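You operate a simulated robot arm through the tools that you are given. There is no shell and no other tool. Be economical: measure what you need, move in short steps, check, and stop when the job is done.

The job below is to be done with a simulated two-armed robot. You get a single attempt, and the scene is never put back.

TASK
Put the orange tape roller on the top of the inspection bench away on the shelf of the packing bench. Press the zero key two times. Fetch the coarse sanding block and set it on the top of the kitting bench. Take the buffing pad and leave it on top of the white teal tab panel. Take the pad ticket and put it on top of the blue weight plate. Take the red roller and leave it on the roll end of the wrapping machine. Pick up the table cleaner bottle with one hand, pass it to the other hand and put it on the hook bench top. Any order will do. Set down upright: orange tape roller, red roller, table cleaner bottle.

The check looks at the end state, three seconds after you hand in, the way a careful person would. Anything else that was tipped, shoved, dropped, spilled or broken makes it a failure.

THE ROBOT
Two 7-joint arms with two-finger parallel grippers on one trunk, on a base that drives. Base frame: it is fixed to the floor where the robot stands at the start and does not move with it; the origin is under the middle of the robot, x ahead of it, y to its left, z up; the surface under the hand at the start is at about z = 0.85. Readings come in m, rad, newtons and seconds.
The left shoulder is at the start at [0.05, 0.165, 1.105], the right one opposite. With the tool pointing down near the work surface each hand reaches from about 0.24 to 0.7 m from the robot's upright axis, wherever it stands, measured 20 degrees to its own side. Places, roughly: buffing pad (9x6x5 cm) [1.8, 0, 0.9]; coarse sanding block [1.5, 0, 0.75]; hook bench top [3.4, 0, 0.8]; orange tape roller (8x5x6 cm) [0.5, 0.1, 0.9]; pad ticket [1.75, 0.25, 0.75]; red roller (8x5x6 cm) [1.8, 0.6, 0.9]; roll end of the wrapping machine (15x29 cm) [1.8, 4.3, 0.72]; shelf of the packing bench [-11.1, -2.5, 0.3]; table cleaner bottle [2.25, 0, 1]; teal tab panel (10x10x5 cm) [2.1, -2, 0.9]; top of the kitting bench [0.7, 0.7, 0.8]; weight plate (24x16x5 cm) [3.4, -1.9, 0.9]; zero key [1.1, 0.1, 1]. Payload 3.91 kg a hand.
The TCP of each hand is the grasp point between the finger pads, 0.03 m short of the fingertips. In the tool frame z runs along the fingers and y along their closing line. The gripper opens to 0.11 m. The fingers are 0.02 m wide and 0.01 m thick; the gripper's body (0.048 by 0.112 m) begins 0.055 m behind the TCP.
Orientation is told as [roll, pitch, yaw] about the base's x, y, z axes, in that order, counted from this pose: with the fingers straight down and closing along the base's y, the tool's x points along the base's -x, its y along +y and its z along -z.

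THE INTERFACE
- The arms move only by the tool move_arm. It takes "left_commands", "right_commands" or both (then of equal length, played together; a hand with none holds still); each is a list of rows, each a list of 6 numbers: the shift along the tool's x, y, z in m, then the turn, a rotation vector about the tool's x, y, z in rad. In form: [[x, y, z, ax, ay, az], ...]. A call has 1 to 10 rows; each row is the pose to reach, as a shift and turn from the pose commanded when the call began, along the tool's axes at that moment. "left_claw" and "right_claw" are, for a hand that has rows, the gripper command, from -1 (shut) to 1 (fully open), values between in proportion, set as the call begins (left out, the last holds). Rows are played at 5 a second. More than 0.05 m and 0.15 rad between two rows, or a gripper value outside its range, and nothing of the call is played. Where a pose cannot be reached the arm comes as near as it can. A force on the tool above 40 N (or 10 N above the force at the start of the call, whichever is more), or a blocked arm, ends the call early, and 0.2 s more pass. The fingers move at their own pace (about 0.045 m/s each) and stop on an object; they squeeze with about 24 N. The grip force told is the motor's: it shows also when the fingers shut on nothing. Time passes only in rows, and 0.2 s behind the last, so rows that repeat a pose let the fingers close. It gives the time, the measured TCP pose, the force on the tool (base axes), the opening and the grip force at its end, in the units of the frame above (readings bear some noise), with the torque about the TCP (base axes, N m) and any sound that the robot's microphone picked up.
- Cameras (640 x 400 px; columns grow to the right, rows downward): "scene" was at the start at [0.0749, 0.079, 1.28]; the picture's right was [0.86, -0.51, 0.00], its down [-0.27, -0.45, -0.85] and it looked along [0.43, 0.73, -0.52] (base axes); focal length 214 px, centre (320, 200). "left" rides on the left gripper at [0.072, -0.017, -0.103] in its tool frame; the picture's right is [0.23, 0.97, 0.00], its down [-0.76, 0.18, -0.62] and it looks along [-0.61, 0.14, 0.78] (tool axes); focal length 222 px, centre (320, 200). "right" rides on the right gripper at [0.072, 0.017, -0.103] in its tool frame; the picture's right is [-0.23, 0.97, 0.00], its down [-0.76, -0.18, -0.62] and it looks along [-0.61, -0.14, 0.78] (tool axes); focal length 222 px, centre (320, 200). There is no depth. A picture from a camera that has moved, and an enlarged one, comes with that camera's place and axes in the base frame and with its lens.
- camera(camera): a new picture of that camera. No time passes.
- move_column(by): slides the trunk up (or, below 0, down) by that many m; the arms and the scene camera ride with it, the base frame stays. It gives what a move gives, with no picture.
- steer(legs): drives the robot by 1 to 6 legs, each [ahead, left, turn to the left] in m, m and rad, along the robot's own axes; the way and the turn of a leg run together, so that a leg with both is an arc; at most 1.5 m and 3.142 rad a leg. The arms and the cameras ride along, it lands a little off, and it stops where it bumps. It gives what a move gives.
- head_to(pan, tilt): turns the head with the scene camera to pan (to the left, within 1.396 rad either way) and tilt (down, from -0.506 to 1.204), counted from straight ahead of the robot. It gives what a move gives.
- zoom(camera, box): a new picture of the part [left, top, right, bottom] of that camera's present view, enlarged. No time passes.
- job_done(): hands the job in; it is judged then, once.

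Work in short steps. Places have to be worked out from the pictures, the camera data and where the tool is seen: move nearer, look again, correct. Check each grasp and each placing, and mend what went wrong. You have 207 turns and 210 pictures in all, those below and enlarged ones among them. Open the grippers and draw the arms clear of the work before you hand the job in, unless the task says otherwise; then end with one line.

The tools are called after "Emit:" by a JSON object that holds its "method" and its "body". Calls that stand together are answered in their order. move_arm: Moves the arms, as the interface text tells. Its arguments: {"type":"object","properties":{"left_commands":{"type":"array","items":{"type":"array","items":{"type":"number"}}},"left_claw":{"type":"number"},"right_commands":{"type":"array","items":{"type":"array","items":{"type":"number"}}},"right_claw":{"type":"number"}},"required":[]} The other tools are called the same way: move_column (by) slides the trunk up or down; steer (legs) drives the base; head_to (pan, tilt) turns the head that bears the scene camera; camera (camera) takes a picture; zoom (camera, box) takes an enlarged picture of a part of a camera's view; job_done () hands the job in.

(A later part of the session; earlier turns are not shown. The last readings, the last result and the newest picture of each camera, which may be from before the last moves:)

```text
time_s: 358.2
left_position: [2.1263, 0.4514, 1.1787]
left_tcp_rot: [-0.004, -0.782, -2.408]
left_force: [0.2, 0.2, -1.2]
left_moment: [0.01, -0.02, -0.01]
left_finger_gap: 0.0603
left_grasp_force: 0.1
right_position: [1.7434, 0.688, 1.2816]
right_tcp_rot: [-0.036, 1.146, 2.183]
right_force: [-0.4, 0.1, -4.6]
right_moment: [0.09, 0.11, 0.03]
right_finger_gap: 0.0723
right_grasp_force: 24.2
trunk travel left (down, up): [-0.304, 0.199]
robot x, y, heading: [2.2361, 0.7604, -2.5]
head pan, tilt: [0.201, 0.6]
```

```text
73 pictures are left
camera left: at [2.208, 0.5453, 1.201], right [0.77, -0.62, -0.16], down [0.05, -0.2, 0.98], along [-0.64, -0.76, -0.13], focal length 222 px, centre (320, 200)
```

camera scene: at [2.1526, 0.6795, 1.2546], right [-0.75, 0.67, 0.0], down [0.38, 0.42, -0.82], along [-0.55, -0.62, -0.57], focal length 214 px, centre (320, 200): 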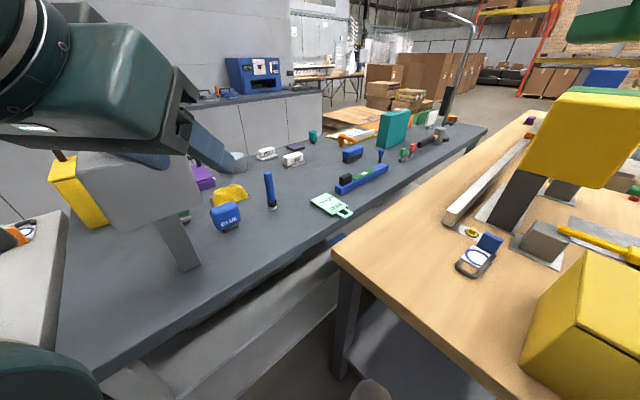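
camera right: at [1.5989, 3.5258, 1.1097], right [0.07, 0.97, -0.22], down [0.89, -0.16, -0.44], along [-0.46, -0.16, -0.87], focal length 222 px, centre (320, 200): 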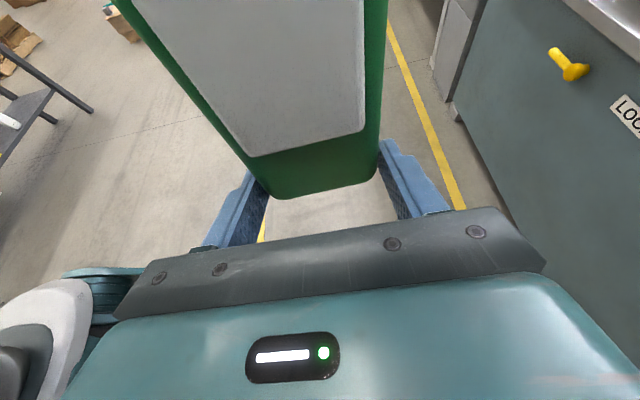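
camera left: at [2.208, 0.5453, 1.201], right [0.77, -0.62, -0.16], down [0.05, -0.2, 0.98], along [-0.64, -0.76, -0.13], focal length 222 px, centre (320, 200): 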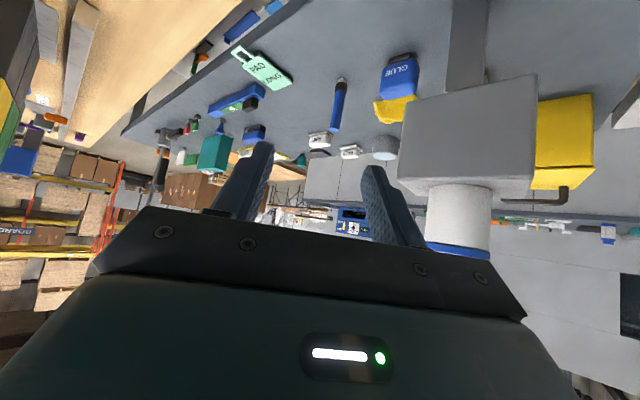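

Ticket centre ≈(1.766, 0.285), long along y. I move 6 cm closer and bring the left hand over it, turned to close along x.

Emit:
{"method": "steer", "body": {"legs": [[0.06, 0, 0]]}}

Emit:
{"method": "move_arm", "body": {"left_commands": [[-0.0088, -0.0137, 0.04, -0.0656, 0, -0.0659], [-0.0175, -0.0273, 0.08, -0.131, 0, -0.132], [-0.0263, -0.041, 0.12, -0.197, 0, -0.198], [-0.035, -0.0547, 0.16, -0.262, 0, -0.264], [-0.0438, -0.0683, 0.199, -0.328, 0, -0.329], [-0.0525, -0.082, 0.239, -0.393, 0, -0.395], [-0.0613, -0.0957, 0.279, -0.459, 0, -0.461], [-0.07, -0.1093, 0.319, -0.524, 0, -0.527], [-0.0788, -0.123, 0.359, -0.59, 0, -0.593]], "left_claw": 0.64}}

Emit:
{"method": "camera", "body": {"camera": "left"}}

Emit:
{"method": "camera", "body": {"camera": "scene"}}

```text
time_s: 359.2
left_position: [2.076, 0.4145, 1.1799]
left_tcp_rot: [-0.005, -0.78, -2.41]
left_force: [0.0, 0.2, 0.3]
left_moment: [-0.02, 0.0, 0.03]
left_finger_gap: 0.0603
left_grasp_force: 0.1
right_position: [1.6942, 0.6511, 1.282]
right_tcp_rot: [-0.036, 1.148, 2.181]
right_force: [-0.5, 0.7, -4.9]
right_moment: [0.1, 0.05, 0.03]
right_finger_gap: 0.0724
right_grasp_force: 24.2
trunk travel left (down, up): [-0.304, 0.199]
robot x, y, heading: [2.1894, 0.7241, -2.499]
head pan, tilt: [0.201, 0.6]
```

```text
time_s: 361.4
left_position: [1.8971, 0.2562, 1.0675]
left_tcp_rot: [-0.146, -0.874, -1.491]
left_force: [-0.3, -0.1, 0.7]
left_moment: [0.01, 0.01, -0.02]
left_finger_gap: 0.0902
left_grasp_force: 0.0
left hand out of reach, approached as far as the arm can: row 5, 6, 7, 8, 9
right_position: [1.6955, 0.6766, 1.2828]
right_tcp_rot: [-0.006, 1.161, 2.209]
right_force: [-1.0, 0.9, -4.0]
right_moment: [0.08, 0.07, 0.02]
right_finger_gap: 0.0724
right_grasp_force: 24.1
trunk travel left (down, up): [-0.304, 0.199]
robot x, y, heading: [2.1864, 0.7272, -2.505]
head pan, tilt: [0.201, 0.6]
stopped in row 9 (left hand): the arm was blocked; the commanded pose is now the measured one
```

```text
72 pictures are left
camera left: at [1.8847, 0.3806, 1.0796], right [0.96, 0.11, -0.27], down [0.27, -0.01, 0.96], along [0.11, -0.99, -0.04], focal length 222 px, centre (320, 200)
```

left: 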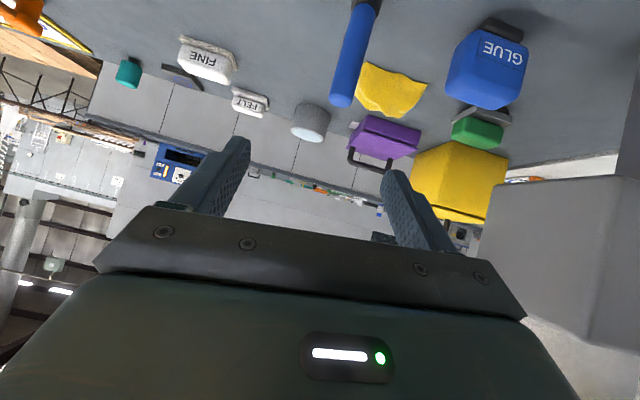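

```text
71 pictures are left
camera scene: at [2.1045, 0.6663, 1.2555], right [-0.75, 0.67, -0.01], down [0.38, 0.4, -0.83], along [-0.55, -0.63, -0.55], focal length 214 px, centre (320, 200)
```

scene: 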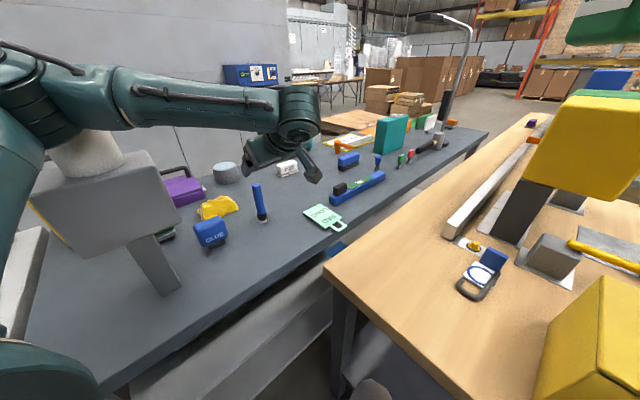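

The left forearm met the dispenser. I reverse the move immediately.

Emit:
{"method": "move_arm", "body": {"left_commands": [[0.001, 0.027, -0.026, 0.098, 0, 0.082], [0.002, 0.055, -0.052, 0.197, 0, 0.165], [0.003, 0.082, -0.078, 0.295, 0, 0.248], [0.003, 0.109, -0.104, 0.394, 0, 0.331], [0.004, 0.136, -0.13, 0.49, 0, 0.41], [0.005, 0.164, -0.156, 0.59, 0, 0.49], [0.006, 0.191, -0.1815, 0.69, 0, 0.58]]}}

Emit:
{"method": "camera", "body": {"camera": "scene"}}

Emit:
{"method": "camera", "body": {"camera": "left"}}

```text
time_s: 363.0
left_position: [2.0935, 0.3643, 1.1756]
left_tcp_rot: [-0.117, -0.905, -2.402]
left_force: [0.4, -0.2, 0.3]
left_moment: [-0.02, 0.01, 0.01]
left_finger_gap: 0.0902
left_grasp_force: 0.0
left hand out of reach, approached as far as the arm can: row 5, 6, 7
right_position: [1.6953, 0.6529, 1.2819]
right_tcp_rot: [-0.032, 1.147, 2.181]
right_force: [0.1, 0.4, -5.0]
right_moment: [0.1, 0.08, -0.01]
right_finger_gap: 0.0719
right_grasp_force: 23.9
trunk travel left (down, up): [-0.304, 0.199]
robot x, y, heading: [2.1897, 0.7263, -2.498]
head pan, tilt: [0.201, 0.6]
```

```text
70 pictures are left
camera scene: at [2.1035, 0.6432, 1.2547], right [-0.75, 0.67, 0.0], down [0.38, 0.42, -0.83], along [-0.55, -0.61, -0.56], focal length 214 px, centre (320, 200)
```

scene: 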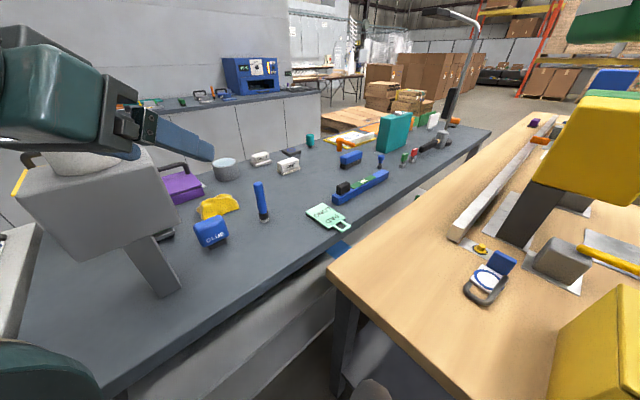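

```text
69 pictures are left
camera left: at [2.1838, 0.4519, 1.1832], right [0.69, -0.68, -0.25], down [0.17, -0.18, 0.97], along [-0.71, -0.71, -0.01], focal length 222 px, centre (320, 200)
```

left: 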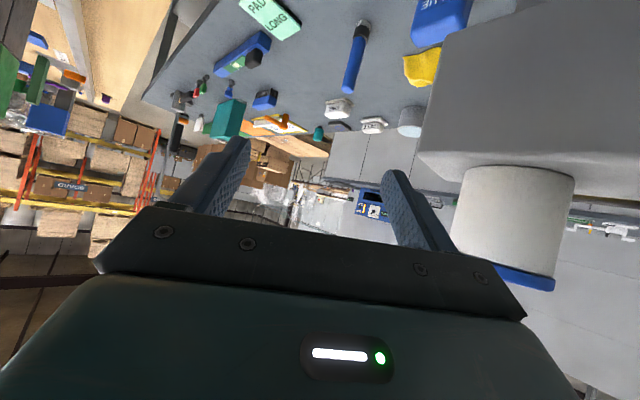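

The dispenser and its roll look unmoved. The left arm can't reach past it, so the right arm must fetch the ticket later; I'll first set the bottle on the hook bench from the front side. I drive around.

Emit:
{"method": "steer", "body": {"legs": [[-0.7, -0.75, 0], [0, 0, -0.645], [1.5, 0, 0], [1.5, 0, 0], [0.4, 0, 0], [0, 1.35, 0]]}}

Emit:
{"method": "steer", "body": {"legs": [[0, 1.35, 0], [0, 0, 3.14], [1.5, 0, 0], [1.5, 0, 0], [1.2, 0, 0]]}}

Emit:
{"method": "head_to", "body": {"pan": 0.5, "tilt": 0.5}}

Emit:
{"method": "camera", "body": {"camera": "scene"}}

```text
time_s: 399.4
left_position: [-1.4026, 0.2482, 1.1758]
left_tcp_rot: [-0.118, -0.906, -3.043]
left_force: [-0.5, 0.6, 0.2]
left_moment: [-0.01, -0.04, -0.01]
left_finger_gap: 0.0903
left_grasp_force: 0.1
right_position: [-1.5511, 0.7165, 1.283]
right_tcp_rot: [-0.035, 1.147, 1.541]
right_force: [0.5, -0.7, -4.8]
right_moment: [0.16, 0.0, 0.0]
right_finger_gap: 0.072
right_grasp_force: 24.3
trunk travel left (down, up): [-0.304, 0.199]
robot x, y, heading: [-1.1108, 0.4808, -3.144]
head pan, tilt: [0.201, 0.6]
```

```text
time_s: 438.7
left_position: [3.3132, -0.4587, 1.1758]
left_tcp_rot: [-0.118, -0.906, 0.158]
left_force: [0.8, -0.7, 0.3]
left_moment: [-0.04, 0.02, -0.02]
left_finger_gap: 0.0904
left_grasp_force: 0.0
right_position: [3.4868, -0.9194, 1.2826]
right_tcp_rot: [-0.035, 1.147, -1.542]
right_force: [0.6, -0.3, -5.4]
right_moment: [-0.13, -0.01, 0.01]
right_finger_gap: 0.0719
right_grasp_force: 23.8
trunk travel left (down, up): [-0.304, 0.199]
robot x, y, heading: [3.037, -0.705, 0.064]
head pan, tilt: [0.201, 0.6]
```

```text
time_s: 439.5
left_position: [3.3127, -0.4582, 1.1763]
left_tcp_rot: [-0.117, -0.904, 0.159]
left_force: [0.4, -0.8, 0.2]
left_moment: [0.02, -0.01, 0.0]
left_finger_gap: 0.0904
left_grasp_force: 0.1
right_position: [3.4868, -0.9188, 1.282]
right_tcp_rot: [-0.038, 1.146, -1.545]
right_force: [-1.1, -0.5, -5.3]
right_moment: [-0.14, 0.02, -0.06]
right_finger_gap: 0.0721
right_grasp_force: 23.5
trunk travel left (down, up): [-0.304, 0.199]
robot x, y, heading: [3.0359, -0.7092, 0.061]
head pan, tilt: [0.499, 0.499]
```

```text
68 pictures are left
camera scene: at [3.1438, -0.6576, 1.2637], right [0.53, -0.85, 0.0], down [-0.41, -0.25, -0.88], along [0.74, 0.46, -0.48], focal length 214 px, centre (320, 200)
```

scene: 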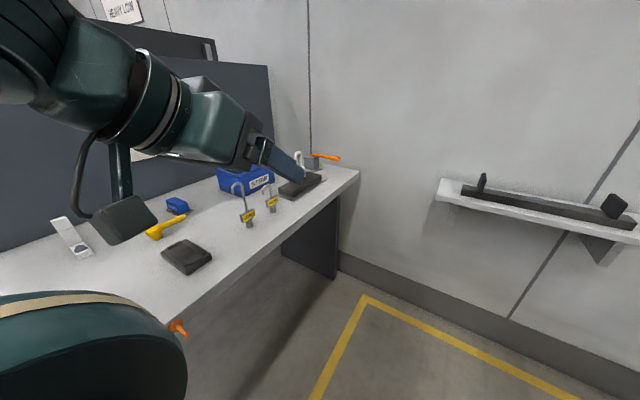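

I back from the bench, face it, and look for a free spot.

Emit:
{"method": "steer", "body": {"legs": [[0, -0.27, 0], [0, 0, 1.51]]}}

Emit:
{"method": "head_to", "body": {"pan": -0.1, "tilt": 0.5}}

Emit:
{"method": "camera", "body": {"camera": "scene"}}

```text
time_s: 446.1
left_position: [2.816, -0.6843, 1.1771]
left_tcp_rot: [-0.115, -0.906, 1.677]
left_force: [-0.5, 0.6, -0.2]
left_moment: [0.02, -0.03, -0.01]
left_finger_gap: 0.0899
left_grasp_force: 0.1
right_position: [3.2846, -0.535, 1.2818]
right_tcp_rot: [-0.038, 1.146, -0.022]
right_force: [0.1, -0.2, -5.3]
right_moment: [0.0, -0.14, 0.0]
right_finger_gap: 0.0719
right_grasp_force: 23.9
trunk travel left (down, up): [-0.304, 0.199]
robot x, y, heading: [3.0497, -0.9761, 1.578]
head pan, tilt: [0.499, 0.499]
```

```text
time_s: 447.1
left_position: [2.8179, -0.6864, 1.1759]
left_tcp_rot: [-0.117, -0.906, 1.678]
left_force: [0.0, 1.2, 0.3]
left_moment: [-0.02, -0.01, -0.01]
left_finger_gap: 0.0906
left_grasp_force: 0.1
right_position: [3.2857, -0.5344, 1.2822]
right_tcp_rot: [-0.035, 1.146, -0.024]
right_force: [-0.6, 0.6, -6.0]
right_moment: [0.02, -0.11, -0.01]
right_finger_gap: 0.0718
right_grasp_force: 23.5
trunk travel left (down, up): [-0.304, 0.199]
robot x, y, heading: [3.0545, -0.9755, 1.582]
head pan, tilt: [-0.099, 0.499]
```

```text
67 pictures are left
camera scene: at [3.0609, -0.8517, 1.2637], right [1.0, -0.09, 0.0], down [-0.04, -0.48, -0.88], along [0.08, 0.87, -0.48], focal length 214 px, centre (320, 200)
```

scene: 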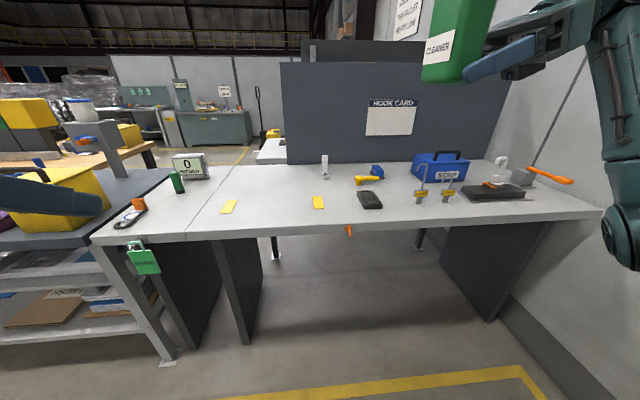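

Free area around (2.95, -0.18). I position the base and lower the bottle above it.

Emit:
{"method": "steer", "body": {"legs": [[0, -0.14, -0.01], [0.34, 0, 0]]}}

Emit:
{"method": "move_arm", "body": {"right_commands": [[-0.04, 0, 0.018, 0, 0, 0], [-0.08, 0, 0.036, 0, 0, 0], [-0.12, 0, 0.054, 0, 0, 0], [-0.16, 0, 0.072, 0, 0, 0], [-0.2, 0, 0.09, 0, 0, 0], [-0.24, 0, 0.108, 0, 0, 0], [-0.28, 0, 0.126, 0, 0, 0], [-0.31, 0, 0.139, 0, 0, 0]]}}

Emit:
{"method": "head_to", "body": {"pan": 0.1, "tilt": 0.7}}

Emit:
{"method": "camera", "body": {"camera": "scene"}}

Emit:
{"method": "camera", "body": {"camera": "right"}}

```text
time_s: 450.8
left_position: [2.9613, -0.3461, 1.176]
left_tcp_rot: [-0.117, -0.906, 1.667]
left_force: [-0.1, -0.5, 0.3]
left_moment: [0.03, 0.04, -0.01]
left_finger_gap: 0.0903
left_grasp_force: 0.0
right_position: [3.4321, -0.2008, 1.2828]
right_tcp_rot: [-0.036, 1.146, -0.032]
right_force: [0.2, 0.9, -5.2]
right_moment: [-0.03, -0.13, 0.02]
right_finger_gap: 0.0719
right_grasp_force: 24.0
trunk travel left (down, up): [-0.304, 0.199]
robot x, y, heading: [3.1917, -0.6395, 1.571]
head pan, tilt: [-0.099, 0.499]
```

```text
time_s: 452.4
left_position: [2.9615, -0.347, 1.1759]
left_tcp_rot: [-0.119, -0.904, 1.67]
left_force: [0.1, 1.0, -0.5]
left_moment: [-0.02, 0.03, 0.04]
left_finger_gap: 0.0901
left_grasp_force: 0.1
right_position: [3.431, -0.2059, 1.0124]
right_tcp_rot: [0.095, 1.165, 0.087]
right_force: [-1.2, -5.4, 13.8]
right_moment: [0.85, -1.22, -0.19]
right_finger_gap: 0.0716
right_grasp_force: 23.6
trunk travel left (down, up): [-0.304, 0.199]
robot x, y, heading: [3.1985, -0.6409, 1.571]
head pan, tilt: [-0.099, 0.499]
stopped in row 7 (right hand): the force on the tool passed its limit at 60 N (the readings are from after the stop); the commanded pose is now the measured one
```

```text
time_s: 453.1
left_position: [2.9601, -0.3482, 1.1771]
left_tcp_rot: [-0.119, -0.907, 1.671]
left_force: [-0.4, 0.3, -0.4]
left_moment: [0.01, 0.03, -0.05]
left_finger_gap: 0.0903
left_grasp_force: 0.0
right_position: [3.4307, -0.2055, 1.0119]
right_tcp_rot: [0.091, 1.162, 0.078]
right_force: [-0.6, -1.0, 24.1]
right_moment: [1.39, -1.87, 0.01]
right_finger_gap: 0.0719
right_grasp_force: 23.1
trunk travel left (down, up): [-0.304, 0.199]
robot x, y, heading: [3.196, -0.6403, 1.569]
head pan, tilt: [0.099, 0.7]
```

```text
66 pictures are left
camera scene: at [3.1855, -0.5238, 1.2465], right [1.0, 0.1, 0.0], down [0.06, -0.64, -0.77], along [-0.07, 0.76, -0.64], focal length 214 px, centre (320, 200)
```

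scene: 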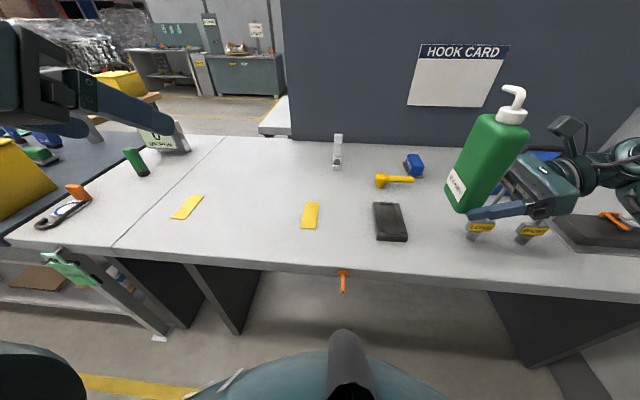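

```text
65 pictures are left
camera right: at [3.4977, -0.1918, 1.118], right [0.09, 0.98, -0.17], down [0.87, -0.16, -0.46], along [-0.48, -0.11, -0.87], focal length 222 px, centre (320, 200)
```

right: 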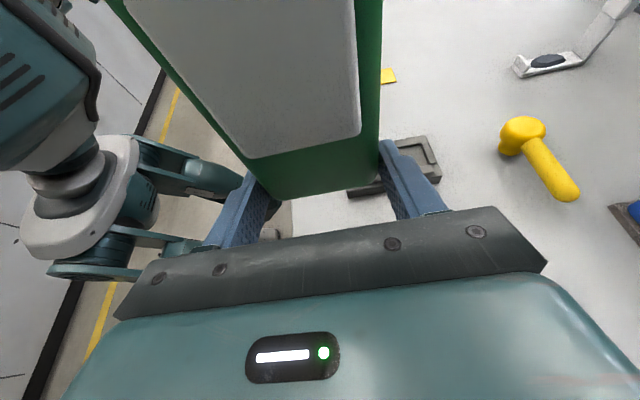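

The hand came down over the hook stands — wrong lateral spot. I lift straight up at once.

Emit:
{"method": "move_arm", "body": {"right_commands": [[0.02, 0, -0.009, 0, 0, 0], [0.05, 0, -0.0225, 0, 0, 0], [0.09, 0, -0.04, 0, 0, 0], [0.13, 0, -0.058, 0, 0, 0], [0.17, 0, -0.076, 0, 0, 0]]}}

Emit:
{"method": "camera", "body": {"camera": "scene"}}

Emit:
{"method": "zoom", "body": {"camera": "scene", "box": [420, 130, 640, 270]}}

```text
time_s: 454.3
left_position: [2.9606, -0.3467, 1.1761]
left_tcp_rot: [-0.117, -0.906, 1.671]
left_force: [-0.3, -0.4, -0.2]
left_moment: [0.02, 0.01, 0.01]
left_finger_gap: 0.0903
left_grasp_force: 0.0
right_position: [3.4347, -0.2096, 1.1934]
right_tcp_rot: [0.067, 1.161, 0.056]
right_force: [0.0, -0.1, -4.5]
right_moment: [0.0, -0.14, 0.02]
right_finger_gap: 0.0719
right_grasp_force: 24.2
trunk travel left (down, up): [-0.304, 0.199]
robot x, y, heading: [3.1962, -0.637, 1.571]
head pan, tilt: [0.099, 0.7]
```

```text
64 pictures are left
camera scene: at [3.1865, -0.5218, 1.246], right [1.0, 0.1, 0.0], down [0.06, -0.64, -0.76], along [-0.08, 0.76, -0.64], focal length 214 px, centre (320, 200)
```

scene: 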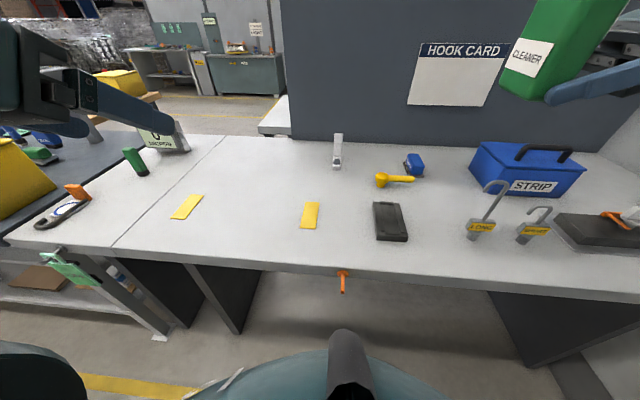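

```text
2.86 times, centred on (530, 200) of scene
camera zoom: at [3.1865, -0.5218, 1.246], right [1.0, 0.1, 0.0], down [0.06, -0.64, -0.76], along [-0.08, 0.76, -0.64], focal length 613 px, centre (-280, 200)
```

zoom: 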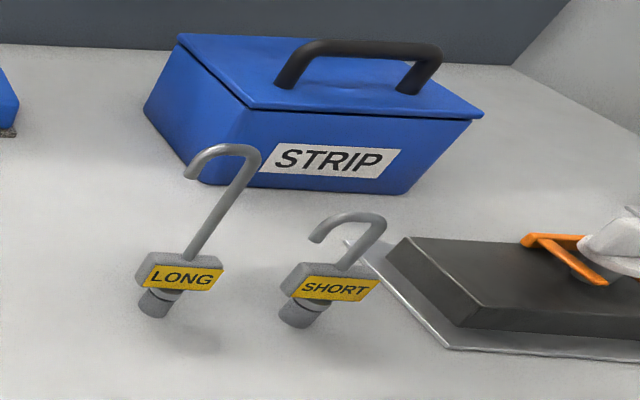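

The hooks still stand exactly where they were. I reposition the base left so the bottle goes to x≈3.0, and check the grip.

Emit:
{"method": "steer", "body": {"legs": [[-0.1, 0, 0], [0, 0.43, 0], [0.08, 0, 0]]}}

Emit:
{"method": "head_to", "body": {"pan": -0.3, "tilt": 0.5}}

Emit:
{"method": "camera", "body": {"camera": "scene"}}

Emit:
{"method": "camera", "body": {"camera": "right"}}

```text
time_s: 460.0
left_position: [2.53, -0.3689, 1.1748]
left_tcp_rot: [-0.117, -0.905, 1.671]
left_force: [-0.1, 0.2, 0.0]
left_moment: [-0.01, 0.0, -0.01]
left_finger_gap: 0.09
left_grasp_force: 0.0
right_position: [3.0007, -0.2299, 1.1924]
right_tcp_rot: [0.069, 1.164, 0.064]
right_force: [-0.4, 0.4, -4.5]
right_moment: [0.0, -0.11, 0.01]
right_finger_gap: 0.0719
right_grasp_force: 24.2
trunk travel left (down, up): [-0.304, 0.199]
robot x, y, heading: [2.7648, -0.6586, 1.569]
head pan, tilt: [0.099, 0.7]
```

```text
time_s: 460.9
left_position: [2.5289, -0.3706, 1.1766]
left_tcp_rot: [-0.118, -0.906, 1.671]
left_force: [-0.2, -0.2, -0.5]
left_moment: [0.01, 0.0, -0.02]
left_finger_gap: 0.09
left_grasp_force: 0.0
right_position: [3.0019, -0.2321, 1.1925]
right_tcp_rot: [0.07, 1.162, 0.064]
right_force: [0.4, -0.4, -4.6]
right_moment: [0.0, -0.12, 0.03]
right_finger_gap: 0.0719
right_grasp_force: 24.2
trunk travel left (down, up): [-0.304, 0.199]
robot x, y, heading: [2.7628, -0.664, 1.578]
head pan, tilt: [-0.3, 0.499]
```

```text
62 pictures are left
camera scene: at [2.7897, -0.5417, 1.2637], right [0.96, -0.29, 0.0], down [-0.14, -0.46, -0.88], along [0.26, 0.84, -0.48], focal length 214 px, centre (320, 200)
```

scene: 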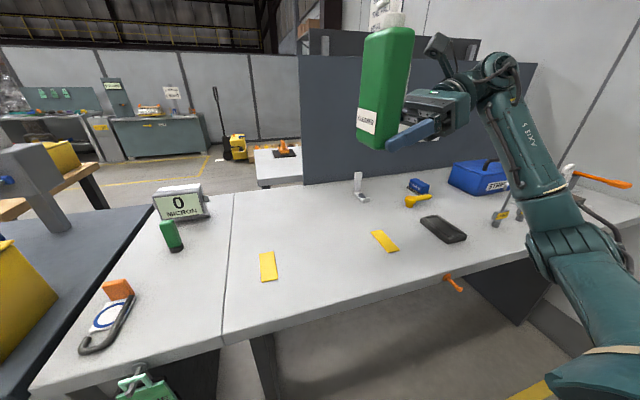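

```text
61 pictures are left
camera right: at [3.0687, -0.2171, 1.2996], right [0.09, 0.98, -0.18], down [0.87, -0.17, -0.46], along [-0.48, -0.12, -0.87], focal length 222 px, centre (320, 200)
```

right: 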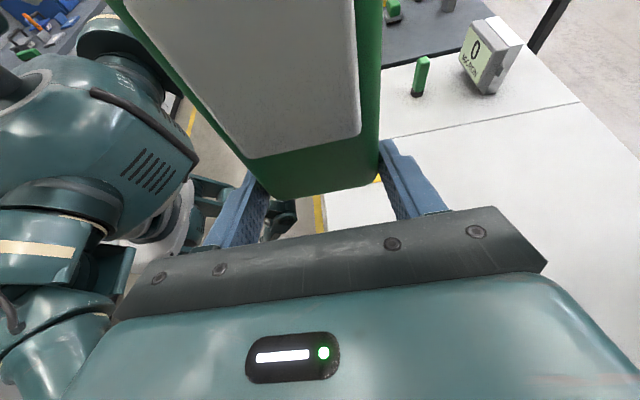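

Grip is unchanged. I correct a 2.5° tilt picked up in the bump and lower the bottle to just above the bench.

Emit:
{"method": "move_arm", "body": {"right_commands": [[-0.03, 0.01, 0.0135, 0.012, -0.008, 0.018], [-0.068, 0.02, 0.03, 0.024, -0.015, 0.036], [-0.106, 0.03, 0.0475, 0.024, -0.015, 0.036], [-0.144, 0.03, 0.065, 0.024, -0.015, 0.036], [-0.182, 0.03, 0.082, 0.024, -0.015, 0.036], [-0.22, 0.03, 0.099, 0.024, -0.015, 0.036], [-0.248, 0.03, 0.1115, 0.024, -0.015, 0.036]]}}

Emit:
{"method": "camera", "body": {"camera": "scene"}}

```text
time_s: 462.5
left_position: [2.5277, -0.3696, 1.1762]
left_tcp_rot: [-0.117, -0.905, 1.67]
left_force: [0.3, -0.6, -1.2]
left_moment: [0.02, 0.01, -0.02]
left_finger_gap: 0.0904
left_grasp_force: 0.1
right_position: [2.9976, -0.1921, 0.9195]
right_tcp_rot: [-0.035, 1.148, -0.025]
right_force: [0.9, -0.8, -4.1]
right_moment: [0.0, -0.14, -0.01]
right_finger_gap: 0.0719
right_grasp_force: 23.8
trunk travel left (down, up): [-0.304, 0.199]
robot x, y, heading: [2.7582, -0.6634, 1.573]
head pan, tilt: [-0.3, 0.499]
```

```text
60 pictures are left
camera scene: at [2.7899, -0.5416, 1.2637], right [0.96, -0.29, 0.0], down [-0.14, -0.46, -0.88], along [0.26, 0.84, -0.48], focal length 214 px, centre (320, 200)
```

scene: 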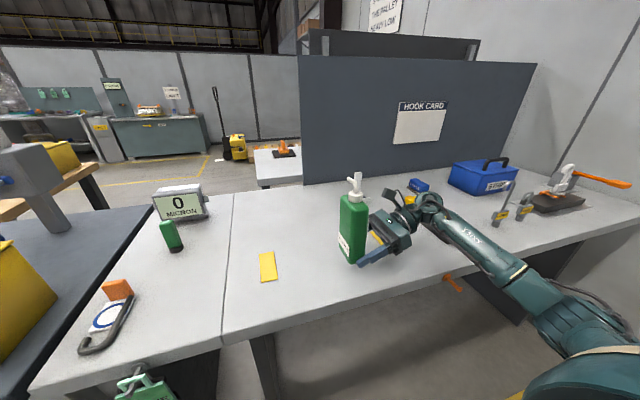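

Nearly down. I lower in small steps to contact.

Emit:
{"method": "move_arm", "body": {"right_commands": [[-0.018, 0, 0.008, 0, 0, 0], [-0.027, 0, 0.0123, 0, 0, 0], [-0.034, 0, 0.0155, 0, 0, 0], [-0.039, 0, 0.0176, 0, 0, 0], [-0.043, 0, 0.0195, 0, 0, 0]]}}

Emit:
{"method": "zoom", "body": {"camera": "scene", "box": [280, 150, 460, 300]}}

```text
time_s: 463.7
left_position: [2.5289, -0.3705, 1.1765]
left_tcp_rot: [-0.116, -0.906, 1.671]
left_force: [0.6, 0.1, 0.1]
left_moment: [0.04, -0.01, 0.0]
left_finger_gap: 0.0901
left_grasp_force: 0.0
right_position: [2.9981, -0.1961, 0.8754]
right_tcp_rot: [-0.033, 1.149, -0.028]
right_force: [-0.6, 0.4, -5.5]
right_moment: [0.03, -0.11, -0.01]
right_finger_gap: 0.072
right_grasp_force: 24.0
trunk travel left (down, up): [-0.304, 0.199]
robot x, y, heading: [2.7631, -0.6616, 1.571]
head pan, tilt: [-0.3, 0.499]
```

```text
2.67 times, centred on (370, 225) of scene
camera zoom: at [2.7898, -0.5417, 1.2637], right [0.96, -0.29, 0.0], down [-0.14, -0.46, -0.88], along [0.26, 0.84, -0.48], focal length 572 px, centre (187, 133)
```

zoom: 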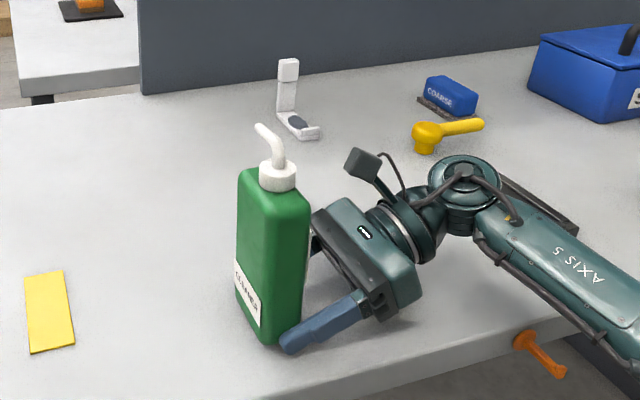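

Still hanging (no contact). I continue down.

Emit:
{"method": "move_arm", "body": {"right_commands": [[-0.005, 0, 0.002, 0, 0, 0], [-0.01, 0, 0.004, 0, 0, 0], [-0.014, 0, 0.006, 0, 0, 0], [-0.018, 0, 0.008, 0, 0, 0], [-0.023, 0, 0.01, 0, 0, 0]]}}

Emit:
{"method": "zoom", "body": {"camera": "scene", "box": [280, 150, 460, 300]}}

```text
time_s: 464.6
left_position: [2.5286, -0.3717, 1.176]
left_tcp_rot: [-0.117, -0.905, 1.673]
left_force: [-0.4, 0.3, -1.1]
left_moment: [0.01, -0.01, -0.01]
left_finger_gap: 0.0902
left_grasp_force: 0.1
right_position: [2.9982, -0.1943, 0.8715]
right_tcp_rot: [0.0, 1.166, 0.007]
right_force: [0.4, -4.2, 10.4]
right_moment: [-0.56, 0.16, 0.31]
right_finger_gap: 0.0719
right_grasp_force: 24.3
trunk travel left (down, up): [-0.304, 0.199]
robot x, y, heading: [2.7628, -0.6593, 1.573]
head pan, tilt: [-0.3, 0.499]
stopped in row 4 (right hand): the force on the tool passed its limit at 44 N (the readings are from after the stop); the commanded pose is now the measured one
```

```text
2.67 times, centred on (370, 225) of scene
camera zoom: at [2.7898, -0.5429, 1.2636], right [0.96, -0.3, 0.0], down [-0.14, -0.46, -0.88], along [0.26, 0.84, -0.48], focal length 572 px, centre (187, 133)
```

zoom: 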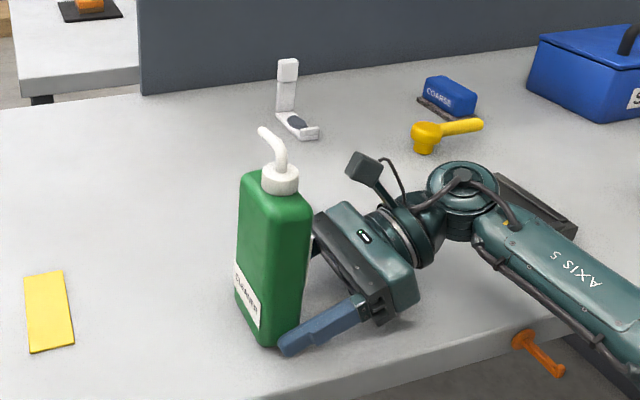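

Contact: the bottle is on the bench. I open and withdraw along the hand's axis.

Emit:
{"method": "move_arm", "body": {"right_commands": [[0, 0, 0, 0, 0, 0], [0, 0, 0, 0, 0, 0], [0, 0, 0, 0, 0, 0], [0.0, 0, -0.03, 0, 0, 0], [0.0, 0, -0.07, 0, 0, 0], [0.0, 0, -0.11, 0, 0, 0], [0.02, 0, -0.15, 0, 0, 0], [0.05, 0, -0.18, 0, 0, 0], [0.09, 0, -0.2, 0, 0, 0]], "right_claw": 0.8}}

Emit:
{"method": "zoom", "body": {"camera": "scene", "box": [230, 130, 530, 330]}}

```text
time_s: 466.6
left_position: [2.5291, -0.3705, 1.1765]
left_tcp_rot: [-0.116, -0.907, 1.672]
left_force: [-0.2, -0.2, 0.0]
left_moment: [-0.01, -0.01, -0.03]
left_finger_gap: 0.0903
left_grasp_force: 0.0
right_position: [3.1445, -0.1901, 1.0317]
right_tcp_rot: [-0.012, 1.162, -0.005]
right_force: [-0.3, -0.2, 0.4]
right_moment: [-0.02, -0.02, -0.02]
right_finger_gap: 0.099
right_grasp_force: 0.0
trunk travel left (down, up): [-0.304, 0.199]
robot x, y, heading: [2.7647, -0.6617, 1.572]
head pan, tilt: [-0.3, 0.499]
```

```text
2.00 times, centred on (380, 230) of scene
camera zoom: at [2.7895, -0.5422, 1.2637], right [0.96, -0.29, 0.0], down [-0.14, -0.46, -0.88], along [0.26, 0.84, -0.48], focal length 429 px, centre (200, 140)
```

zoom: 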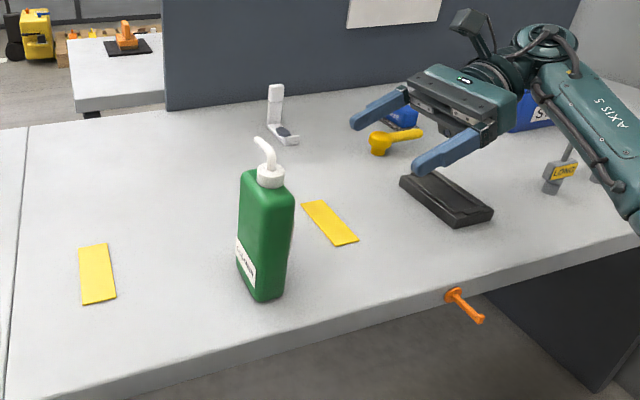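

The bottle stands upright on the hook bench. I stow the right hand tool-down and drive round to the back for the ticket.

Emit:
{"method": "move_arm", "body": {"right_commands": [[0.02, 0, -0.0075, 0, -0.12, 0], [0.04, 0, -0.015, 0, -0.24, 0], [0.06, -0.01, -0.0225, 0, -0.36, 0], [0.08, -0.02, -0.03, 0, -0.48, 0], [0.1, -0.03, -0.0375, 0, -0.6, 0], [0.12, -0.04, -0.045, 0, -0.74, 0], [0.14, -0.05, -0.0525, 0, -0.88, 0], [0.15, -0.06, -0.06, 0, -1.02, 0], [0.156, -0.07, -0.0675, 0, -1.16, 0]]}}

Emit:
{"method": "steer", "body": {"legs": [[-0.3, 0, 0], [0, 0, 1.57], [1.5, 0, 0], [1.5, 0, 0], [0.9, 0, 0], [0, -1.35, 0]]}}

```text
time_s: 468.6
left_position: [2.5279, -0.3701, 1.1764]
left_tcp_rot: [-0.116, -0.905, 1.673]
left_force: [0.0, -1.0, -0.2]
left_moment: [-0.02, 0.02, -0.02]
left_finger_gap: 0.0901
left_grasp_force: 0.0
right_position: [3.1467, -0.2623, 1.2002]
right_tcp_rot: [-0.003, 0.002, 0.003]
right_force: [0.7, -0.5, 0.0]
right_moment: [-0.01, -0.04, -0.01]
right_finger_gap: 0.0989
right_grasp_force: 0.0
trunk travel left (down, up): [-0.304, 0.199]
robot x, y, heading: [2.7646, -0.664, 1.575]
head pan, tilt: [-0.3, 0.499]
```

```text
time_s: 492.9
left_position: [-1.3934, -1.3445, 1.1762]
left_tcp_rot: [-0.118, -0.908, -2.98]
left_force: [-0.1, -0.4, -1.3]
left_moment: [-0.02, 0.0, 0.01]
left_finger_gap: 0.0902
left_grasp_force: 0.1
right_position: [-1.5393, -0.7367, 1.2009]
right_tcp_rot: [-0.004, 0.002, 1.638]
right_force: [0.0, 0.3, 0.4]
right_moment: [0.03, -0.01, 0.01]
right_finger_gap: 0.099
right_grasp_force: 0.1
trunk travel left (down, up): [-0.304, 0.199]
robot x, y, heading: [-1.1182, -1.0953, -3.078]
head pan, tilt: [-0.3, 0.499]
stopped in leg 5: the robot was blocked; the commanded pose is now the measured one
```

Blocked near (-1.1, -1.1); I look at what is there.

Emit:
{"method": "head_to", "body": {"pan": 0.3, "tilt": 0.7}}

Emit:
{"method": "camera", "body": {"camera": "scene"}}

```text
time_s: 493.9
left_position: [-1.3933, -1.3461, 1.176]
left_tcp_rot: [-0.116, -0.906, -2.98]
left_force: [0.1, -0.5, -0.2]
left_moment: [-0.03, 0.03, 0.02]
left_finger_gap: 0.0901
left_grasp_force: 0.0
right_position: [-1.5405, -0.7363, 1.2007]
right_tcp_rot: [-0.004, 0.005, 1.637]
right_force: [0.6, -0.1, -0.3]
right_moment: [0.03, -0.02, 0.02]
right_finger_gap: 0.0988
right_grasp_force: 0.0
trunk travel left (down, up): [-0.304, 0.199]
robot x, y, heading: [-1.1168, -1.096, -3.077]
head pan, tilt: [0.3, 0.7]
```

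```text
56 pictures are left
camera scene: at [-1.2271, -1.1244, 1.2461], right [-0.35, 0.94, 0.0], down [0.6, 0.23, -0.77], along [-0.72, -0.27, -0.64], focal length 214 px, centre (320, 200)
```

scene: 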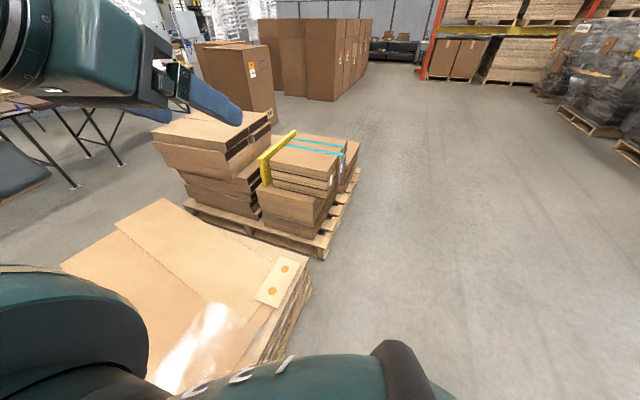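

It is a board stack, touched gently and intact. I back off, and continue to the back side.

Emit:
{"method": "steer", "body": {"legs": [[-0.15, 0, 0], [0, 0, -0.065], [0, -1.4, 0], [0, -1.45, 0], [0, 0, 3.14], [1.5, 0, 0]]}}

Emit:
{"method": "steer", "body": {"legs": [[1.0, 0, 0], [0.85, 0, 0], [0, 0, -1.05], [0, 0, -1.05]]}}

Emit:
{"method": "head_to", "body": {"pan": -0.1, "tilt": 0.5}}

Emit:
{"method": "camera", "body": {"camera": "scene"}}

```text
time_s: 534.9
left_position: [0.817, 2.0562, 1.1765]
left_tcp_rot: [-0.117, -0.905, 0.134]
left_force: [-0.5, -0.1, 0.8]
left_moment: [0.01, 0.0, 0.0]
left_finger_gap: 0.0902
left_grasp_force: 0.1
right_position: [0.9478, 1.4425, 1.1996]
right_tcp_rot: [-0.003, 0.003, -1.532]
right_force: [0.7, -0.5, -0.2]
right_moment: [-0.02, 0.03, -0.04]
right_finger_gap: 0.0989
right_grasp_force: 0.1
trunk travel left (down, up): [-0.304, 0.199]
robot x, y, heading: [0.5352, 1.8141, 0.036]
head pan, tilt: [0.3, 0.7]
```

```text
time_s: 549.6
left_position: [2.453, 1.5065, 1.1751]
left_tcp_rot: [-0.115, -0.905, -1.982]
left_force: [-0.5, 0.8, -0.2]
left_moment: [-0.03, 0.04, 0.0]
left_finger_gap: 0.0902
left_grasp_force: 0.1
right_position: [1.8621, 1.7128, 1.2003]
right_tcp_rot: [-0.003, 0.004, 2.637]
right_force: [0.4, -0.4, -0.2]
right_moment: [-0.01, 0.01, 0.0]
right_finger_gap: 0.099
right_grasp_force: 0.0
trunk travel left (down, up): [-0.304, 0.199]
robot x, y, heading: [2.3953, 1.8715, -2.078]
head pan, tilt: [0.3, 0.7]
```

```text
time_s: 550.4
left_position: [2.453, 1.5072, 1.1759]
left_tcp_rot: [-0.116, -0.905, -1.979]
left_force: [-0.3, 0.2, 0.4]
left_moment: [-0.02, -0.06, 0.01]
left_finger_gap: 0.0901
left_grasp_force: 0.0
right_position: [1.8617, 1.7135, 1.2006]
right_tcp_rot: [-0.004, 0.003, 2.637]
right_force: [0.2, -0.5, -0.5]
right_moment: [-0.01, 0.0, -0.01]
right_finger_gap: 0.0992
right_grasp_force: 0.0
trunk travel left (down, up): [-0.304, 0.199]
robot x, y, heading: [2.3919, 1.8722, -2.079]
head pan, tilt: [-0.099, 0.499]
```

```text
55 pictures are left
camera scene: at [2.3243, 1.775, 1.2637], right [-0.82, 0.57, 0.0], down [0.27, 0.39, -0.88], along [-0.5, -0.72, -0.48], focal length 214 px, centre (320, 200)
```

scene: 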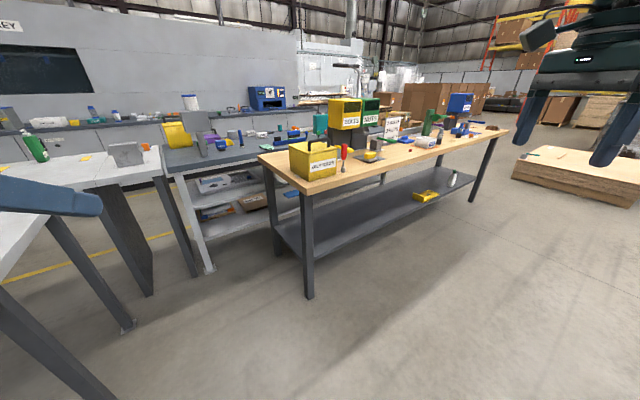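

I rotate the right hand for the ticket and pull the left hand back, then approach.

Emit:
{"method": "move_arm", "body": {"right_commands": [[0.017, 0, 0, 0, 0, -0.145], [0.034, 0, 0, 0, 0, -0.29], [0.051, 0, 0, 0, 0, -0.435], [0.068, 0, 0, 0, 0, -0.58], [0.085, 0, 0, 0, 0, -0.725], [0.102, 0, 0, 0, 0, -0.87], [0.119, 0, 0, 0, 0, -1.015], [0.136, 0, 0, 0, 0, -1.16], [0.153, 0, 0, 0, 0, -1.305], [0.17, 0, 0, 0, 0, -1.45]]}}

Emit:
{"method": "move_arm", "body": {"right_commands": [[0, 0, 0, 0, 0, -0.125], [0, 0, 0, 0, 0, -0.25], [0, 0, 0, 0, 0, -0.375], [0, 0, 0, 0, 0, -0.5], [0, 0, 0, 0, 0, -0.625]], "left_commands": [[0.012, 0, -0.016, 0, 0, 0], [0.025, 0, -0.031, 0, 0, 0], [0.037, 0, -0.047, 0, 0, 0], [0.05, 0, -0.062, 0, 0, 0], [0.062, 0, -0.078, 0, 0, 0]], "right_claw": 0.64}}

Emit:
{"method": "steer", "body": {"legs": [[0.9, 0.33, -0.02]]}}

```text
time_s: 552.6
left_position: [2.4538, 1.5064, 1.1758]
left_tcp_rot: [-0.118, -0.907, -1.978]
left_force: [0.0, 0.0, -0.5]
left_moment: [0.04, -0.03, -0.01]
left_finger_gap: 0.0901
left_grasp_force: 0.0
right_position: [2.0102, 1.6292, 1.2014]
right_tcp_rot: [0.005, 0.003, -2.192]
right_force: [0.1, -0.4, 0.4]
right_moment: [0.01, 0.02, 0.04]
right_finger_gap: 0.0992
right_grasp_force: 0.0
trunk travel left (down, up): [-0.304, 0.199]
robot x, y, heading: [2.3906, 1.8765, -2.087]
head pan, tilt: [-0.099, 0.499]
```

```text
time_s: 553.8
left_position: [2.5031, 1.5936, 1.1944]
left_tcp_rot: [-0.115, -0.905, -1.98]
left_force: [0.8, 0.1, 0.5]
left_moment: [0.0, 0.0, -0.02]
left_finger_gap: 0.09
left_grasp_force: 0.2
left hand out of reach, approached as far as the arm can: row 1, 2, 3, 4, 5
right_position: [2.0096, 1.6311, 1.2008]
right_tcp_rot: [0.005, 0.001, -1.57]
right_force: [-1.4, 0.4, -0.3]
right_moment: [-0.03, 0.0, 0.03]
right_finger_gap: 0.0904
right_grasp_force: 0.1
trunk travel left (down, up): [-0.304, 0.199]
robot x, y, heading: [2.3915, 1.8741, -2.081]
head pan, tilt: [-0.099, 0.499]
```

```text
time_s: 558.8
left_position: [2.3307, 0.6507, 1.1945]
left_tcp_rot: [-0.118, -0.904, -2.014]
left_force: [0.2, 0.5, -0.7]
left_moment: [-0.02, 0.02, 0.01]
left_finger_gap: 0.0902
left_grasp_force: 0.0
right_position: [1.8391, 0.7051, 1.2015]
right_tcp_rot: [0.005, 0.001, -1.604]
right_force: [-0.3, -0.6, 0.6]
right_moment: [0.03, -0.06, -0.03]
right_finger_gap: 0.0904
right_grasp_force: 0.1
trunk travel left (down, up): [-0.304, 0.199]
robot x, y, heading: [2.2275, 0.9373, -2.117]
head pan, tilt: [-0.099, 0.499]
```

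Closer now: final base approach, then look with the right camera.

Emit:
{"method": "steer", "body": {"legs": [[0.213, 0.086, 0]]}}

Emit:
{"method": "camera", "body": {"camera": "right"}}

```text
time_s: 560.5
left_position: [2.2966, 0.426, 1.1948]
left_tcp_rot: [-0.117, -0.905, -2.011]
left_force: [-0.1, 0.0, -0.1]
left_moment: [0.03, 0.0, -0.04]
left_finger_gap: 0.0904
left_grasp_force: 0.0
right_position: [1.8051, 0.4782, 1.201]
right_tcp_rot: [0.005, 0.0, -1.602]
right_force: [0.1, -0.6, 0.9]
right_moment: [0.02, 0.0, 0.0]
right_finger_gap: 0.0901
right_grasp_force: 0.1
trunk travel left (down, up): [-0.304, 0.199]
robot x, y, heading: [2.1895, 0.7102, -2.108]
head pan, tilt: [-0.099, 0.499]
```

```text
54 pictures are left
camera right: at [1.8227, 0.5511, 1.3033], right [0.97, -0.26, 0.0], down [-0.2, -0.76, 0.62], along [-0.16, -0.6, -0.78], focal length 222 px, centre (320, 200)
```

right: 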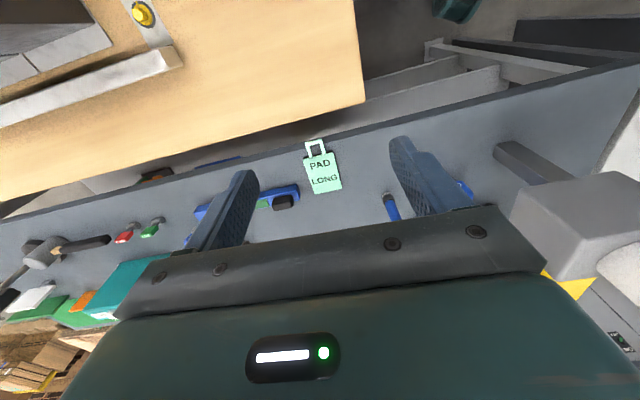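

Ticket centre ≈(1.758, 0.284). I move over it and descend to z≈0.95.

Emit:
{"method": "move_arm", "body": {"right_commands": [[-0.04, -0.008, 0.0, 0, 0, 0], [-0.08, -0.016, 0.02, 0, 0, 0], [-0.12, -0.025, 0.04, 0, 0, 0], [-0.16, -0.033, 0.06, 0, 0, 0], [-0.199, -0.041, 0.08, 0, 0, 0], [-0.199, -0.041, 0.13, 0, 0, 0], [-0.199, -0.041, 0.18, 0, 0, 0], [-0.199, -0.041, 0.225, 0, 0, 0], [-0.199, -0.041, 0.25, 0, 0, 0]]}}

Emit:
{"method": "camera", "body": {"camera": "right"}}

```text
time_s: 562.5
left_position: [2.2964, 0.4261, 1.1944]
left_tcp_rot: [-0.115, -0.904, -2.011]
left_force: [-0.1, -0.2, -0.7]
left_moment: [0.04, -0.02, 0.0]
left_finger_gap: 0.09
left_grasp_force: 0.0
right_position: [1.7561, 0.2805, 0.9491]
right_tcp_rot: [0.004, 0.0, -1.602]
right_force: [-0.3, -0.5, 0.4]
right_moment: [-0.01, 0.0, 0.02]
right_finger_gap: 0.0901
right_grasp_force: 0.1
right hand out of reach, approached as far as the arm can: row 5, 6
trunk travel left (down, up): [-0.304, 0.199]
robot x, y, heading: [2.191, 0.7094, -2.107]
head pan, tilt: [-0.099, 0.499]
```

```text
53 pictures are left
camera right: at [1.7758, 0.3545, 1.0509], right [0.97, -0.26, 0.0], down [-0.2, -0.76, 0.62], along [-0.16, -0.6, -0.78], focal length 222 px, centre (320, 200)
```

right: 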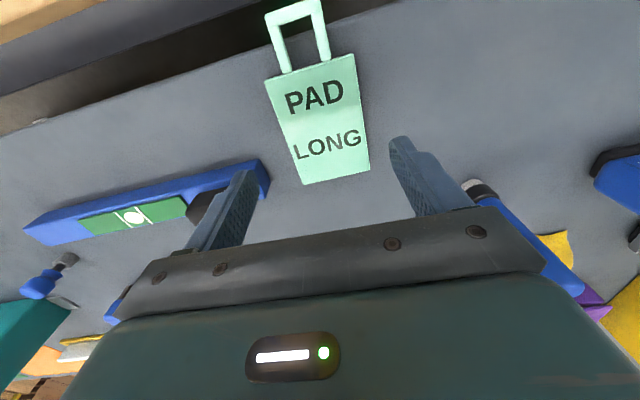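

Centred. I descend to the bench and close on the ticket.

Emit:
{"method": "move_arm", "body": {"right_commands": [[0, 0.002, 0.03, 0, 0, 0], [0, 0.002, 0.055, 0, 0, 0], [0, 0.002, 0.066, 0, 0, 0], [0, 0.002, 0.066, 0, 0, 0]]}}

Emit:
{"method": "move_arm", "body": {"right_commands": [[0, 0, 0, 0, 0, 0], [0, 0, 0, 0, 0, 0], [0, 0, 0, 0, 0, 0], [0, 0, 0, 0, 0, 0], [0, 0, -0.02, 0, 0, 0], [0, 0, -0.06, 0, 0, 0], [0, 0, -0.1, 0, 0, 0]], "right_claw": -1}}

Emit:
{"method": "camera", "body": {"camera": "right"}}

```text
time_s: 563.5
left_position: [2.2957, 0.4261, 1.1952]
left_tcp_rot: [-0.114, -0.903, -2.012]
left_force: [-0.6, 0.8, -0.4]
left_moment: [-0.01, -0.01, 0.01]
left_finger_gap: 0.0902
left_grasp_force: 0.0
right_position: [1.7605, 0.2809, 0.8849]
right_tcp_rot: [0.004, 0.002, -1.603]
right_force: [0.3, 0.0, 0.5]
right_moment: [-0.02, -0.02, 0.05]
right_finger_gap: 0.0899
right_grasp_force: 0.0
trunk travel left (down, up): [-0.304, 0.199]
robot x, y, heading: [2.188, 0.7116, -2.11]
head pan, tilt: [-0.099, 0.499]
```

```text
time_s: 565.1
left_position: [2.296, 0.4271, 1.1934]
left_tcp_rot: [-0.117, -0.905, -2.009]
left_force: [-1.0, -0.3, 0.6]
left_moment: [-0.01, 0.04, -0.01]
left_finger_gap: 0.0903
left_grasp_force: 0.0
right_position: [1.7598, 0.2818, 0.9832]
right_tcp_rot: [0.005, 0.002, -1.602]
right_force: [0.2, 0.1, -0.1]
right_moment: [0.02, -0.01, -0.02]
right_finger_gap: 0.0694
right_grasp_force: 24.2
trunk travel left (down, up): [-0.304, 0.199]
robot x, y, heading: [2.193, 0.7076, -2.109]
head pan, tilt: [-0.099, 0.499]
```

```text
52 pictures are left
camera right: at [1.7784, 0.3547, 1.0854], right [0.97, -0.26, 0.0], down [-0.2, -0.76, 0.62], along [-0.16, -0.6, -0.78], focal length 222 px, centre (320, 200)
```

right: 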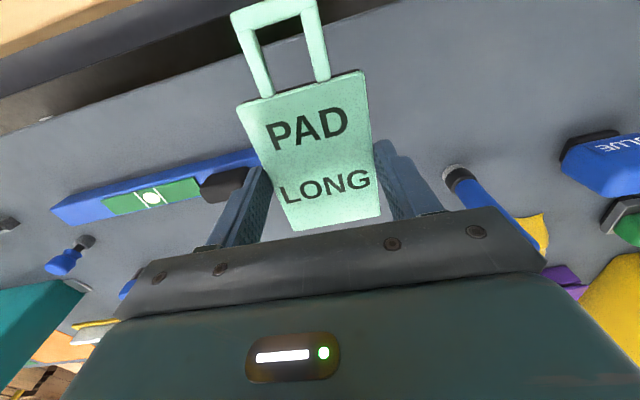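

Ticket held. I raise it and drive around to the front toward the weight plate.

Emit:
{"method": "move_arm", "body": {"right_commands": [[0, 0, -0.05, 0, 0, 0], [0, 0, -0.1, 0, 0, 0], [0.03, 0, -0.14, 0, 0, 0], [0.06, 0, -0.18, 0, 0, 0], [0.1, 0, -0.2, 0, 0, 0], [0.14, 0, -0.22, 0, 0, 0], [0.18, 0, -0.22, 0, 0, 0]]}}

Emit:
{"method": "steer", "body": {"legs": [[-0.949, -0.439, 0], [0, 0, -1.033], [1.5, 0, 0], [1.5, 0, 0], [0.25, 0, 0], [0, 1.35, 0]]}}

```text
time_s: 566.7
left_position: [2.295, 0.4263, 1.1936]
left_tcp_rot: [-0.115, -0.905, -2.013]
left_force: [-0.3, 0.7, 0.4]
left_moment: [0.0, 0.02, 0.0]
left_finger_gap: 0.0902
left_grasp_force: 0.1
right_position: [1.7633, 0.4649, 1.2046]
right_tcp_rot: [0.005, 0.0, -1.602]
right_force: [0.4, 0.5, 0.2]
right_moment: [-0.01, 0.04, 0.03]
right_finger_gap: 0.0692
right_grasp_force: 24.1
right hand out of reach, approached as far as the arm can: row 1, 2
trunk travel left (down, up): [-0.304, 0.199]
robot x, y, heading: [2.192, 0.7066, -2.107]
head pan, tilt: [-0.099, 0.499]
```

```text
time_s: 602.0
left_position: [-1.1856, 0.204, 1.1948]
left_tcp_rot: [-0.115, -0.904, -3.063]
left_force: [0.9, -0.2, 0.0]
left_moment: [0.02, 0.01, 0.0]
left_finger_gap: 0.0902
left_grasp_force: 0.0
right_position: [-1.4181, 0.6839, 1.2054]
right_tcp_rot: [0.003, 0.001, -2.655]
right_force: [-0.3, 0.3, -0.2]
right_moment: [-0.04, -0.02, 0.0]
right_finger_gap: 0.069
right_grasp_force: 23.8
trunk travel left (down, up): [-0.304, 0.199]
robot x, y, heading: [-0.99, 0.4326, 3.123]
head pan, tilt: [-0.099, 0.499]
```

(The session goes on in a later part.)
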